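You operate a simulated robot arm through the tools that you are given. There is no shell and no other tool. Be economical: measure what you need, move in short steps, check, and stop when the job is done.

You are at the controls of a simulated robot arm. One attempt, no reset.

## Task
Take the apple bottle from the bench top and put it on the red tray.

The check looks at the end state, three seconds after you hand in, the way a careful person would. Anything else that was tipped, shoved, dropped, spilled or broken makes it a failure.

## Robot
A 7-joint arm with a two-finger parallel gripper, fixed in place. Base frame: the origin is at the foot of the arm, x ahead of it, y to its left, z up; the work surface is at about z = 0. Units: m, rad, N and s.
With the tool pointing down near the work surface it reaches from about 0.24 to 0.62 m from the base axis. Its first joint turns from -1.152 to 1.152 rad. Payload 2.6 kg.
The TCP is the grasp point between the finger pads, 0.03 m short of the fingertips. In the tool frame z runs along the fingers and y along their closing line. The gripper opens to 0.094 m. The fingers are 0.028 m wide and 0.01 m thick; the gripper's body (0.05 by 0.096 m) begins 0.055 m behind the TCP.
Orientation is that of the tool frame in the base frame, as [roll, pitch, yaw] about the fixed x, y, z axes, in that order (R = Rz(yaw) Ry(pitch) Rx(roll)). With the fingers straight down and closing along the base's y, the tool's x points along the base's -x, its y along +y and its z along -z.

## Interface
- The arm moves only by the tool servo_tool. Its argument "increments" is one flat list of numbers, 7 for each row, row after row: the shift along the tool's x, y, z in units of 25 mm (1.0 is 25 mm), then the turn, a rotation vector about the tool's x, y, z in units of 8 degrees (1.0 is 8 degrees), then the gripper command, from -1 (shut) to 1 (fully open), values between in proportion. In form: [dx, dy, dz, rx, ry, rz, claw, dx, dy, dz, rx, ry, rz, claw, ...]. A call has 1 to 8 rows; each row shifts and turns the commanded pose from where the row before left it, along the tool's axes as they then stand. A call with a number of a shift or a turn outside -1 to 1 is refused whole. Each row takes 0.2 s and may step no farther than 0.05 m and 0.15 rad from the row before; otherwise, or with a gripper value out of range, the whole call is refused. A pose out of reach is approached as far as the arm can. The call stops where the force on the tool passes 40 N (or 10 N more than at its start, if that is more) or the arm is blocked; 0.2 s more then pass. The fingers move at their own pace (about 0.072 m/s each) and stop on an object; they squeeze with about 31 N. The grip force told is the motor's: it shows also when the fingers shut on nothing. Time passes only in rows, and 0.2 s behind the last, so rows that do not move let the fingers close. It gives the time, the measured TCP pose, the force on the tool (base axes), the opening and the grip force at its end, in the units of the frame above (readings bear some noise).
- Cameras (640 x 400 px; columns grow to the right, rows downward): "scene" is fixed at [0.0438, 0.4363, 0.5713]; the picture's right is [-0.72, -0.70, 0.00], its down [-0.36, 0.37, -0.86] and it looks along [0.60, -0.62, -0.51] (base axes); focal length 335 px, centre (320, 200). "wrist" rides on the gripper at [-0.037, 0, -0.058] in the tool frame; the picture's right is [0.00, -1.00, 0.00], its down [0.97, 0.00, -0.24] and it looks along [0.24, 0.00, 0.97] (tool axes); focal length 218 px, centre (320, 200).
- grab_frame(camera): a new picture of that camera. The clock stands still meanwhile.
- pixel_to_xyz(camera, pixels): there is no depth. For up to 12 entries [column, row, z] of the newest picture of that camera ("zoom" is the newest enlarged one), the place [x, y] in the base frame at which the ray of that pixel passes the height z, good to about 0.003 m. The clock stands still meanwhile.
- close_up(camera, box): a new picture of the part [left, top, right, bottom] of that camera's present view, enlarged. The clock stands still meanwhile.
- job_done(): hands the job in; it is judged then, once.

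Keep the steps short. Do not move on a guess: measure, check each grasp and each placing, and mend mistakes. In all there are 60 turns and 22 pictures (those below and enlarged ones count). Leave the gripper open and the arm clear of the work at the hand-in unless told otherwise, and finish with a single line.

The tools are called after ">>>" by a JSON object that holds its "op" and its "data". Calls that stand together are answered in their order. servo_tool: Moves the arm, as the interface text tells. Its arguments: {"type":"object","properties":{"increments":{"type":"array","items":{"type":"number"}}},"required":["increments"]} The other tools are called the same way: grab_frame (camera) takes a picture; pixel_to_xyz (camera, pixels) gives the place at which the rays of pixels pass given heights; close_up (camera, box) takes an enlarged picture of a part of a camera's view; job_done () hands the job in.

At the start:

```text
t: 0.0
tcp_pos: [0.4309, -0.0394, 0.2815]
tcp_rot: [3.141, 0.0, 3.141]
contact_force: [0.3, 0.3, 0.5]
gripper_width: 0.0942
gripper_force: 0.1
```

scene: 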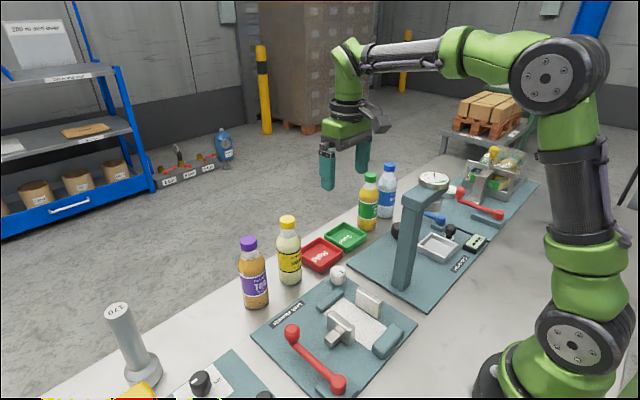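
wrist: 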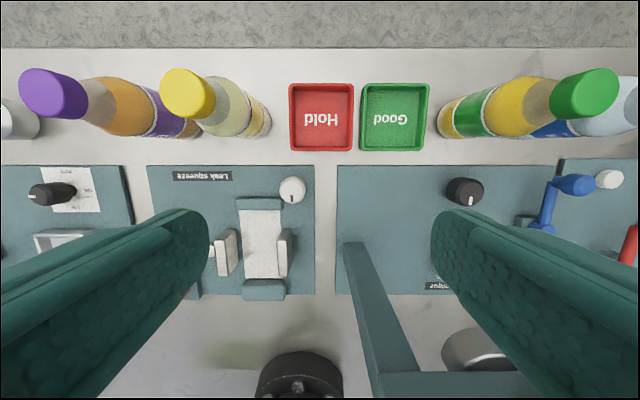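

I see four bottles (purple, yellow, green and blue caps) and red and green trays. I'll zoom in to read the labels.

>>> {"op": "close_up", "data": {"camera": "scene", "box": [220, 200, 350, 320]}}

>>> {"op": "close_up", "data": {"camera": "scene", "box": [320, 150, 420, 250]}}

```text
3.33 times, centred on (285, 260) of scene
```

zoom: 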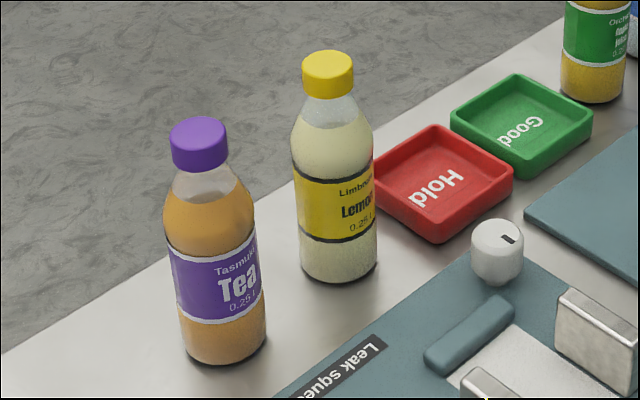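

```text
4.00 times, centred on (370, 200) of scene
```

zoom: 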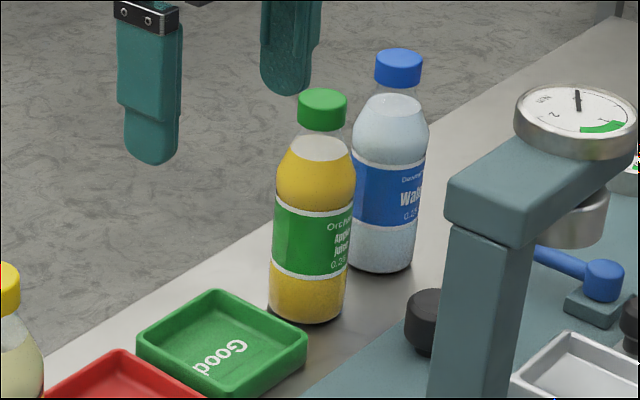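

The green-capped bottle reads "Apple juice". Next I'll measure its base and cap, the neighbouring blue bottle, and the tray.

>>> {"op": "pixel_to_xyz", "data": {"camera": "zoom", "pixels": [[306, 306, 0.0], [322, 98, 0.14], [322, 98, 0.16], [322, 98, 0.18], [268, 305, 0.0], [345, 305, 0.0], [380, 256, 0.0], [399, 55, 0.16], [306, 323, 0.0], [220, 292, 0.02], [306, 342, 0.02], [137, 340, 0.02]]}}

>>> {"op": "pixel_to_xyz", "data": {"camera": "wrist", "pixels": [[595, 93, 0.14], [595, 93, 0.16], [595, 93, 0.18], [440, 120, 0.0], [290, 84, 0.02], [354, 84, 0.02], [290, 151, 0.02], [354, 151, 0.02], [362, 83, 0.02], [428, 84, 0.02], [425, 150, 0.02], [338, 166, 0.01]]}}

```text
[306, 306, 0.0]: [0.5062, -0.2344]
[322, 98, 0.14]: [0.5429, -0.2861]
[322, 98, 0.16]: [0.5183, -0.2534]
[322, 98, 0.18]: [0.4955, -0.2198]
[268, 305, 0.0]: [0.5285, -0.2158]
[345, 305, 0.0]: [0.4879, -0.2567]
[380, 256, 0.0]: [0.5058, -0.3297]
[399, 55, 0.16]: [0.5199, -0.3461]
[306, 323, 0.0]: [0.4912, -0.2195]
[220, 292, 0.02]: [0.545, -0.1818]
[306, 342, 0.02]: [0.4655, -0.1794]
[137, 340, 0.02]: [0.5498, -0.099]
```

```text
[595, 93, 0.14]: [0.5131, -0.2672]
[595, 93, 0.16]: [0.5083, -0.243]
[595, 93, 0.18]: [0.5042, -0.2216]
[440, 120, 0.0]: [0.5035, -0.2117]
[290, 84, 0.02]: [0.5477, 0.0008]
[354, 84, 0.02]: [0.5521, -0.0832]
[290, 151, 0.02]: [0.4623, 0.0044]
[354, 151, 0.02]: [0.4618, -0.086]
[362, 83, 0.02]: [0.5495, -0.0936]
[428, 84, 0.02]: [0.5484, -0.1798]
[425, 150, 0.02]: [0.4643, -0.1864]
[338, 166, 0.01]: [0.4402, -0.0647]
```

The apple bottle stands at about (0.507, -0.240) and is about 0.167 m tall. The blue bottle is at y≈-0.335, and the red tray centre is about (0.506, -0.042). I'll move above the apple bottle at the present height, with the gripper slightly narrowed so it clears the blue bottle.

>>> {"op": "servo_tool", "data": {"increments": [-0.38, -1, 0, 0, 0, 0, 0.7, -0.38, -1, 0, 0, 0, 0, 0.7, -0.38, -1, 0, 0, 0, 0, 0.7, -0.38, -1, 0, 0, 0, 0, 0.7, -0.38, -1, 0, 0, 0, 0, 0.7, -0.38, -1, 0, 0, 0, 0, 0.7, -0.38, -1, 0, 0, 0, 0, 0.7, -0.38, -1, 0, 0, 0, 0, 0.7]}}

>>> {"op": "grab_frame", "data": {"camera": "wrist"}}

>>> {"op": "grab_frame", "data": {"camera": "scene"}}

```text
t: 1.8
tcp_pos: [0.5069, -0.2384, 0.2816]
tcp_rot: [3.14, -0.001, 3.141]
contact_force: [-0.4, -0.5, 0.1]
gripper_width: 0.0798
gripper_force: 0.1
```

```text
17 pictures are left
```

wrist: 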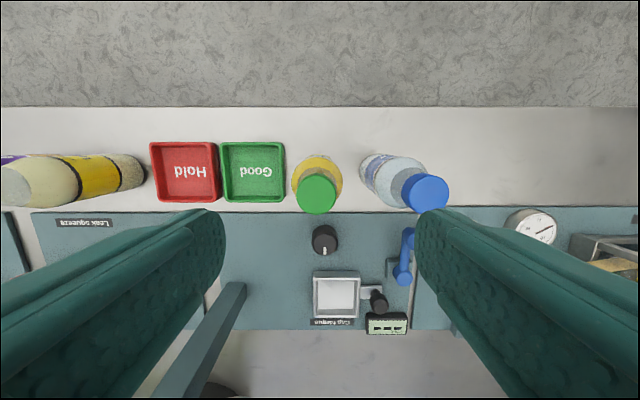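

```text
16 pictures are left
```

scene: 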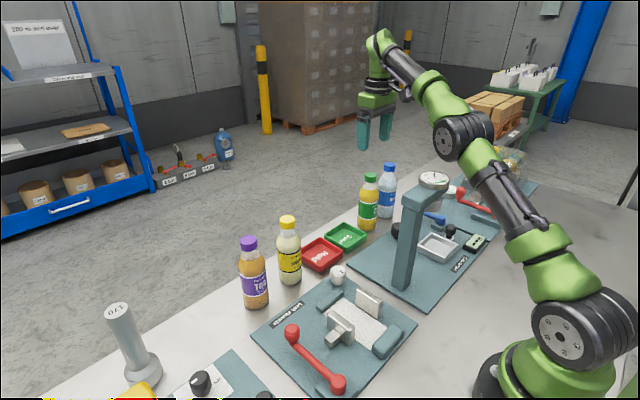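

I see the cap at (317,194) and the blue cap at (425,193). Next I'll pin down their centres at cap height.

>>> {"op": "pixel_to_xyz", "data": {"camera": "wrist", "pixels": [[317, 194, 0.167], [298, 194, 0.165], [336, 194, 0.165], [292, 175, 0.1], [342, 175, 0.1], [425, 193, 0.167], [403, 193, 0.165], [316, 160, 0.1], [150, 142, 0.02], [218, 202, 0.02], [145, 170, 0.0], [230, 290, 0.15]]}}

>>> {"op": "close_up", "data": {"camera": "scene", "box": [340, 80, 460, 240]}}

```text
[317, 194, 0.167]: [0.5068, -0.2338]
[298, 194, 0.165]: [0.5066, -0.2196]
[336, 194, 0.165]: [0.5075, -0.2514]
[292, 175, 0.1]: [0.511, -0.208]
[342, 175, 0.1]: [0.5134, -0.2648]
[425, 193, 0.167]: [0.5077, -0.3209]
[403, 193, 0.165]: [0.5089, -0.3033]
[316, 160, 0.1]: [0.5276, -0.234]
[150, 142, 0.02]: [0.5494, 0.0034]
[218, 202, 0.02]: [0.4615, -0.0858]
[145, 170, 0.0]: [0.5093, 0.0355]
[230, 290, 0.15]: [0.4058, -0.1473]
```

```text
2.50 times, centred on (400, 160) of scene
```

zoom: 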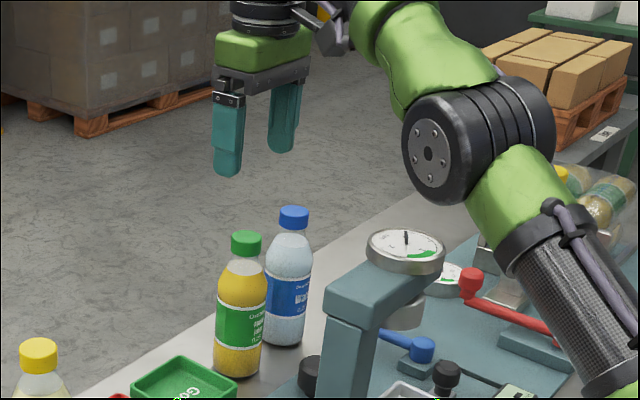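

The apple bottle's axis is at about (0.507, -0.236), diameter 0.056 m, with its top at about 0.17 m. The blue bottle's near side is at y≈-0.295. I'll narrow the opening to 74 mm, centre on the bottle, descend part way to z≈0.15, and look.

>>> {"op": "servo_tool", "data": {"increments": [0, 0.1, 0, 0, 0, 0, 0.57, 0, 0, 0.9, 0, 0, 0, 0.57, 0, 0, 0.9, 0, 0, 0, 0.57, 0, 0, 0.9, 0, 0, 0, 0.57, 0, 0, 0.9, 0, 0, 0, 0.57, 0, 0, 0.9, 0, 0, 0, 0.57, 0, 0, 0.7, 0, 0, 0, 0.57]}}

>>> {"op": "close_up", "data": {"camera": "scene", "box": [330, 100, 450, 250]}}

>>> {"op": "grab_frame", "data": {"camera": "wrist"}}

```text
t: 3.4
tcp_pos: [0.5069, -0.2358, 0.1488]
tcp_rot: [3.141, 0.0, 3.141]
contact_force: [-0.4, 0.9, 0.9]
gripper_width: 0.0736
gripper_force: 0.1
```

```text
2.67 times, centred on (390, 175) of scene
```

zoom: 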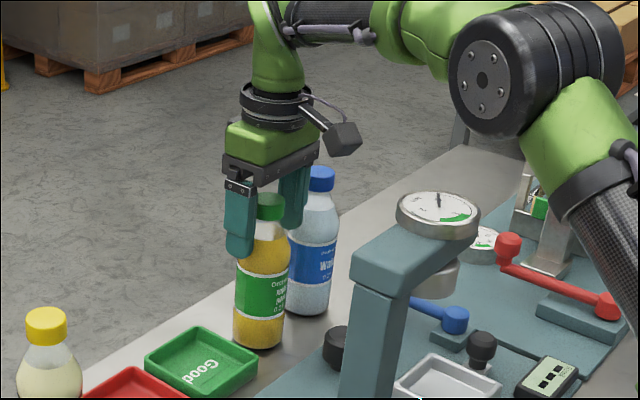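

```text
13 pictures are left
```

wrist: 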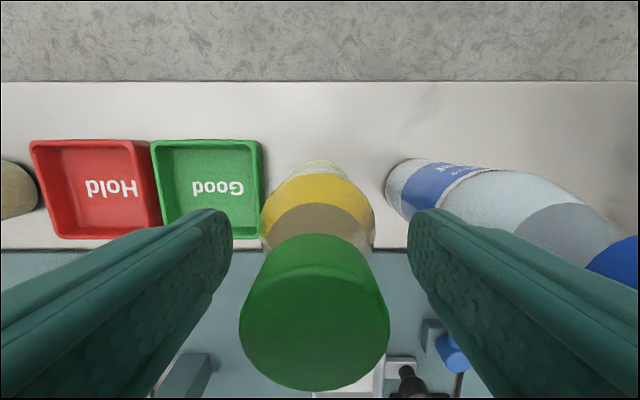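

The bottle sits midway between the fingers: tips at columns 232 and 408, bottle spanning 260 to 376. Next I'll check the cap's height from its position at x≈0.507.

>>> {"op": "pixel_to_xyz", "data": {"camera": "wrist", "pixels": [[314, 325, 0.165], [314, 325, 0.17], [314, 325, 0.16], [241, 325, 0.165], [389, 325, 0.165], [260, 220, 0.11], [376, 220, 0.11], [410, 215, 0.12], [387, 180, 0.0]]}}

```text
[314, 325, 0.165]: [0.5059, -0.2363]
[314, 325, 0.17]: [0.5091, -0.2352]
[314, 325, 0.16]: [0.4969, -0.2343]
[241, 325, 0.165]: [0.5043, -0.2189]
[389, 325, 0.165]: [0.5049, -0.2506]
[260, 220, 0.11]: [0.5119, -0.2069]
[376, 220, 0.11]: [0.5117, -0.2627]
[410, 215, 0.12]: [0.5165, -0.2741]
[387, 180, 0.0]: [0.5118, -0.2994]
```

The top is at about 0.167 m, so TCP z = 0.120 leaves about 8 mm under the gripper body. I'll descend there with the gripper still open, then close.

>>> {"op": "servo_tool", "data": {"increments": [0, 0, 0.6, 0, 0, 0, 0.57, 0, 0, 0.55, 0, 0, 0, 0.57]}}

>>> {"op": "servo_tool", "data": {"increments": [0, 0, 0, 0, 0, 0, -1, 0, 0, 0, 0, 0, 0, -1, 0, 0, 0, 0, 0, 0, -1]}}

>>> {"op": "close_up", "data": {"camera": "scene", "box": [330, 100, 450, 250]}}

```text
t: 4.0
tcp_pos: [0.5081, -0.2361, 0.121]
tcp_rot: [-3.14, 0.001, -3.141]
contact_force: [-0.3, -0.7, -0.9]
gripper_width: 0.0736
gripper_force: 0.0
```

```text
t: 4.8
tcp_pos: [0.5086, -0.235, 0.1208]
tcp_rot: [-3.14, 0.0, 3.141]
contact_force: [-0.1, -0.4, 0.2]
gripper_width: 0.0549
gripper_force: 31.6
```

```text
2.67 times, centred on (390, 175) of scene
```

zoom: 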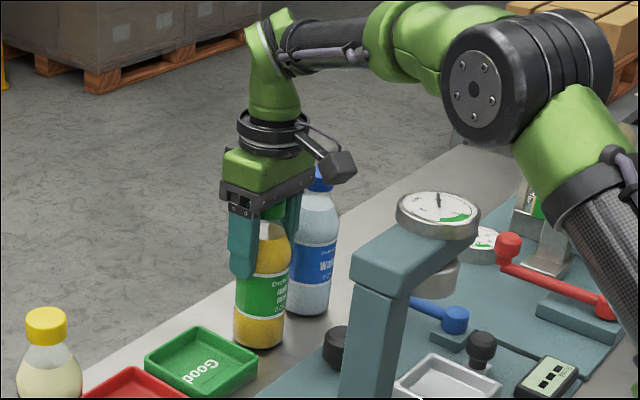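

The fingers hold the body at 54.9 mm with 31.6 N. I'll lift straight up about 70 mm and check the hold.

>>> {"op": "servo_tool", "data": {"increments": [0, 0, -0.3, 0, 0, 0, -1, 0, 0, -0.5, 0, 0, 0, -1, 0, 0, -0.5, 0, 0, 0, -1, 0, 0, -0.5, 0, 0, 0, -1, 0, 0, -0.5, 0, 0, 0, -1, 0, 0, -0.5, 0, 0, 0, -1]}}

>>> {"op": "close_up", "data": {"camera": "scene", "box": [280, 80, 440, 280]}}

```text
t: 6.2
tcp_pos: [0.5074, -0.237, 0.1928]
tcp_rot: [-3.142, 0.0, 3.141]
contact_force: [0.5, -0.8, -3.4]
gripper_width: 0.055
gripper_force: 31.1
```

```text
2.00 times, centred on (360, 180) of scene
```

zoom: 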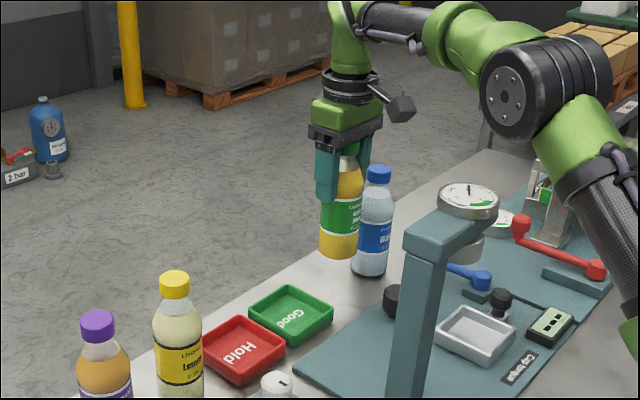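

The bottle hangs upright, with 3.4 N on the tool. I'll carry it towards +y to y≈-0.042 over the red tray, with its base about 70 mm up, clear of the green tray.

>>> {"op": "servo_tool", "data": {"increments": [0.01, 0.4, 0, 0, 0, 0, -1, 0.01, 0.6, 0, 0, 0, 0, -1, 0.01, 0.65, 0, 0, 0, 0, -1, 0.01, 0.65, 0, 0, 0, 0, -1, 0.01, 0.65, 0, 0, 0, 0, -1, 0.01, 0.65, 0, 0, 0, 0, -1, 0, 0.65, 0, 0, 0, 0, -1]}}

>>> {"op": "servo_tool", "data": {"increments": [0, 0.65, 0, 0, 0, 0, -1, 0, 0.65, 0, 0, 0, 0, -1, 0, 0.65, 0, 0, 0, 0, -1, 0, 0.65, 0, 0, 0, 0, -1, 0, 0.55, 0, 0, 0, 0, -1, 0, 0.4, 0, 0, 0, 0, -1, 0, 0, 0, 0, 0, 0, -1]}}

>>> {"op": "grab_frame", "data": {"camera": "wrist"}}

>>> {"op": "close_up", "data": {"camera": "scene", "box": [220, 100, 380, 300]}}

```text
t: 7.8
tcp_pos: [0.5045, -0.1296, 0.1933]
tcp_rot: [3.14, -0.001, -3.141]
contact_force: [0.2, -0.7, -2.9]
gripper_width: 0.055
gripper_force: 31.0
```

```text
t: 9.4
tcp_pos: [0.506, -0.041, 0.1917]
tcp_rot: [-3.141, 0.0, 3.141]
contact_force: [-0.3, -0.6, -3.0]
gripper_width: 0.0554
gripper_force: 30.9
```

```text
10 pictures are left
```

wrist: 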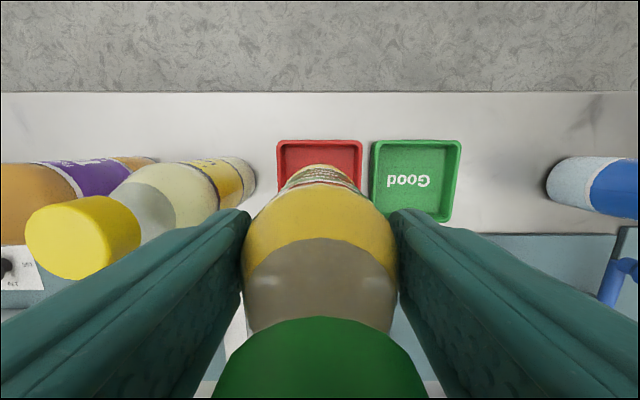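

```text
2.00 times, centred on (300, 200) of scene
```

zoom: 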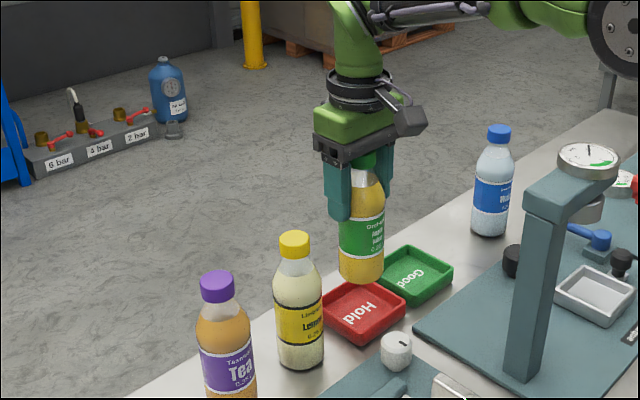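

The bottle is over the red tray. Next I'll check the tray corners and how close the yellow bottle is before lowering.

>>> {"op": "pixel_to_xyz", "data": {"camera": "wrist", "pixels": [[277, 141, 0.02], [362, 141, 0.02], [372, 142, 0.02], [256, 180, 0.0], [220, 200, 0.1], [140, 235, 0.165]]}}

>>> {"op": "pixel_to_xyz", "data": {"camera": "zoom", "pixels": [[404, 297, 0.02], [362, 341, 0.02], [300, 357, 0.0], [293, 245, 0.167]]}}

```text
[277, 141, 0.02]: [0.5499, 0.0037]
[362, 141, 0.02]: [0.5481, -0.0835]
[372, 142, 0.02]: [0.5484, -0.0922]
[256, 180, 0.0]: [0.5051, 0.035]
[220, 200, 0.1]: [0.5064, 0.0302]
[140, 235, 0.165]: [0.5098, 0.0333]
```

```text
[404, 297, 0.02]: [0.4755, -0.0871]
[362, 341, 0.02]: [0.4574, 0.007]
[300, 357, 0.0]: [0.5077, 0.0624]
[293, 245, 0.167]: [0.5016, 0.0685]
```

The tray centre is about (0.505, -0.041), and the yellow bottle's near side is at y≈0.032, so there is room. I'll lower to a base height of about 12 mm, then creep down to contact.

>>> {"op": "servo_tool", "data": {"increments": [0, 0, 0.4, 0, 0, 0, -1, 0, 0, 0.5, 0, 0, 0, -1, 0, 0, 0.5, 0, 0, 0, -1, 0, 0, 0.5, 0, 0, 0, -1, 0, 0, 0.3, 0, 0, 0, -1, 0, 0, 0.16, 0, 0, 0, -1, 0, 0, 0, 0, 0, 0, -1]}}

>>> {"op": "servo_tool", "data": {"increments": [0, 0, 0.06, 0, 0, 0, -1, 0, 0, 0.06, 0, 0, 0, -1, 0, 0, 0, 0, 0, 0, -1]}}

```text
t: 11.0
tcp_pos: [0.5063, -0.0402, 0.1312]
tcp_rot: [3.14, -0.001, -3.141]
contact_force: [0.2, -0.4, -2.6]
gripper_width: 0.0553
gripper_force: 31.2
```

```text
t: 11.8
tcp_pos: [0.5053, -0.0417, 0.1299]
tcp_rot: [-3.141, -0.001, 3.141]
contact_force: [-0.1, -0.9, -2.6]
gripper_width: 0.0552
gripper_force: 31.1
```

No contact yet (-2.6 N is just the bottle's weight). I'll creep further in 1 mm steps.

>>> {"op": "servo_tool", "data": {"increments": [0, 0, 0.05, 0, 0, 0, -1, 0, 0, 0.05, 0, 0, 0, -1, 0, 0, 0, 0, 0, 0, -1]}}

>>> {"op": "servo_tool", "data": {"increments": [0, 0, 0.04, 0, 0, 0, -1, 0, 0, 0, 0, 0, 0, -1]}}

>>> {"op": "close_up", "data": {"camera": "scene", "box": [270, 190, 370, 290]}}

```text
t: 12.6
tcp_pos: [0.5066, -0.041, 0.1269]
tcp_rot: [-3.141, -0.001, 3.141]
contact_force: [0.1, 0.8, -2.7]
gripper_width: 0.0551
gripper_force: 31.4
```

```text
t: 13.2
tcp_pos: [0.5068, -0.0409, 0.1262]
tcp_rot: [-3.141, 0.0, -3.141]
contact_force: [0.0, 0.4, -0.8]
gripper_width: 0.0553
gripper_force: 30.9
```

```text
4.00 times, centred on (320, 240) of scene
```

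zoom: 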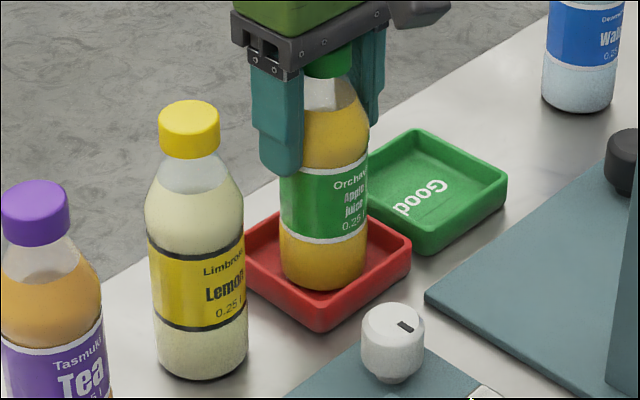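

The load has dropped to -0.8 N, so the bottle is just touching the tray floor. One more 0.7 mm step should seat it.

>>> {"op": "servo_tool", "data": {"increments": [0, 0, 0.03, 0, 0, 0, -1, 0, 0, 0, 0, 0, 0, -1]}}

```text
t: 13.8
tcp_pos: [0.5064, -0.041, 0.1263]
tcp_rot: [3.14, 0.001, -3.141]
contact_force: [-0.9, 0.2, 8.2]
gripper_width: 0.0551
gripper_force: 30.8
```

The reading is now +8.2 N upward, so the bottle is seated. I'll ease back 0.4 mm and open gradually to about 74 mm.

>>> {"op": "servo_tool", "data": {"increments": [0, 0, -0.015, 0, 0, 0, -1, 0, 0, 0, 0, 0, 0, 0.25, 0, 0, 0, 0, 0, 0, 0.4, 0, 0, 0, 0, 0, 0, 0.57, 0, 0, 0, 0, 0, 0, 0.57]}}

>>> {"op": "close_up", "data": {"camera": "scene", "box": [270, 190, 370, 290]}}

```text
t: 15.0
tcp_pos: [0.5048, -0.0408, 0.1256]
tcp_rot: [3.141, -0.001, -3.141]
contact_force: [-1.4, 0.4, -0.1]
gripper_width: 0.0737
gripper_force: 0.0
```

```text
4.00 times, centred on (320, 240) of scene
```

zoom: 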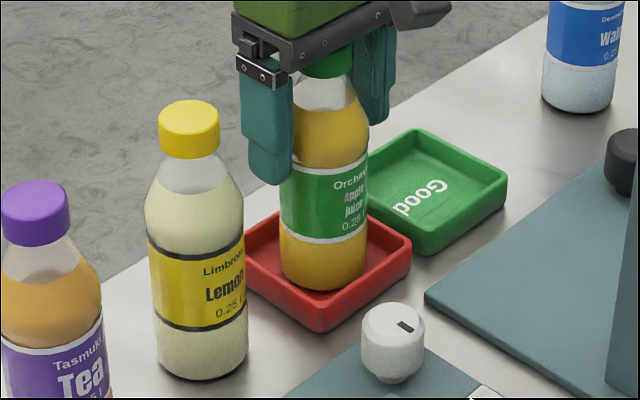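

The bottle stands upright in the red tray and the fingers are clear of it. I'll raise the arm straight up about 150 mm.

>>> {"op": "servo_tool", "data": {"increments": [0, 0, -0.4, 0, 0, 0, 0.57, 0, 0, -0.8, 0, 0, 0, 0.57, 0, 0, -0.9, 0, 0, 0, 0.57, 0, 0, -0.9, 0, 0, 0, 0.57, 0, 0, -0.9, 0, 0, 0, 0.57, 0, 0, -0.9, 0, 0, 0, 0.57, 0, 0, -0.9, 0, 0, 0, 0.57, 0, 0, -0.5, 0, 0, 0, 1]}}

>>> {"op": "grab_frame", "data": {"camera": "scene"}}

>>> {"op": "grab_frame", "data": {"camera": "wrist"}}

```text
t: 16.8
tcp_pos: [0.5061, -0.0414, 0.2796]
tcp_rot: [3.141, 0.0, 3.141]
contact_force: [0.8, 0.8, 0.4]
gripper_width: 0.0942
gripper_force: 0.1
```

```text
6 pictures are left
```

scene: 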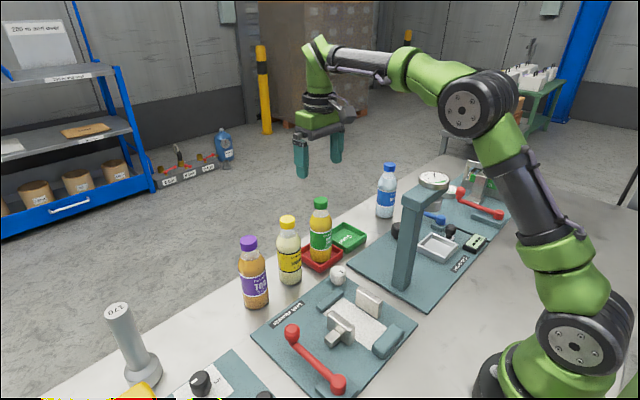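

```text
5 pictures are left
```

wrist: 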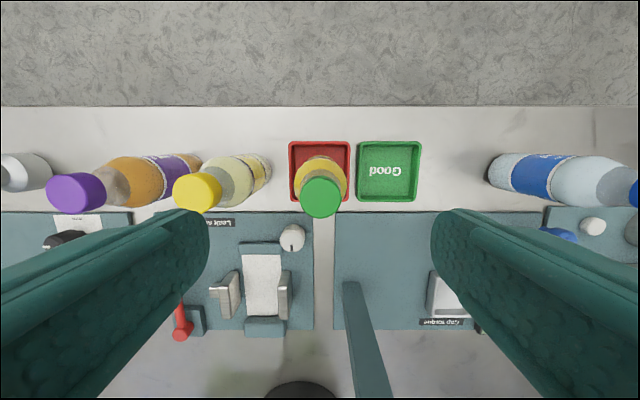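

The apple bottle stands centred in the red tray, everything else is where it was, and the gripper is open and clear. I'll hand in now.

>>> {"op": "job_done", "data": {}}

```text
The job is handed in.
```

The apple bottle is standing upright in the red tray, nothing else was moved, and the gripper is open and clear of the work.
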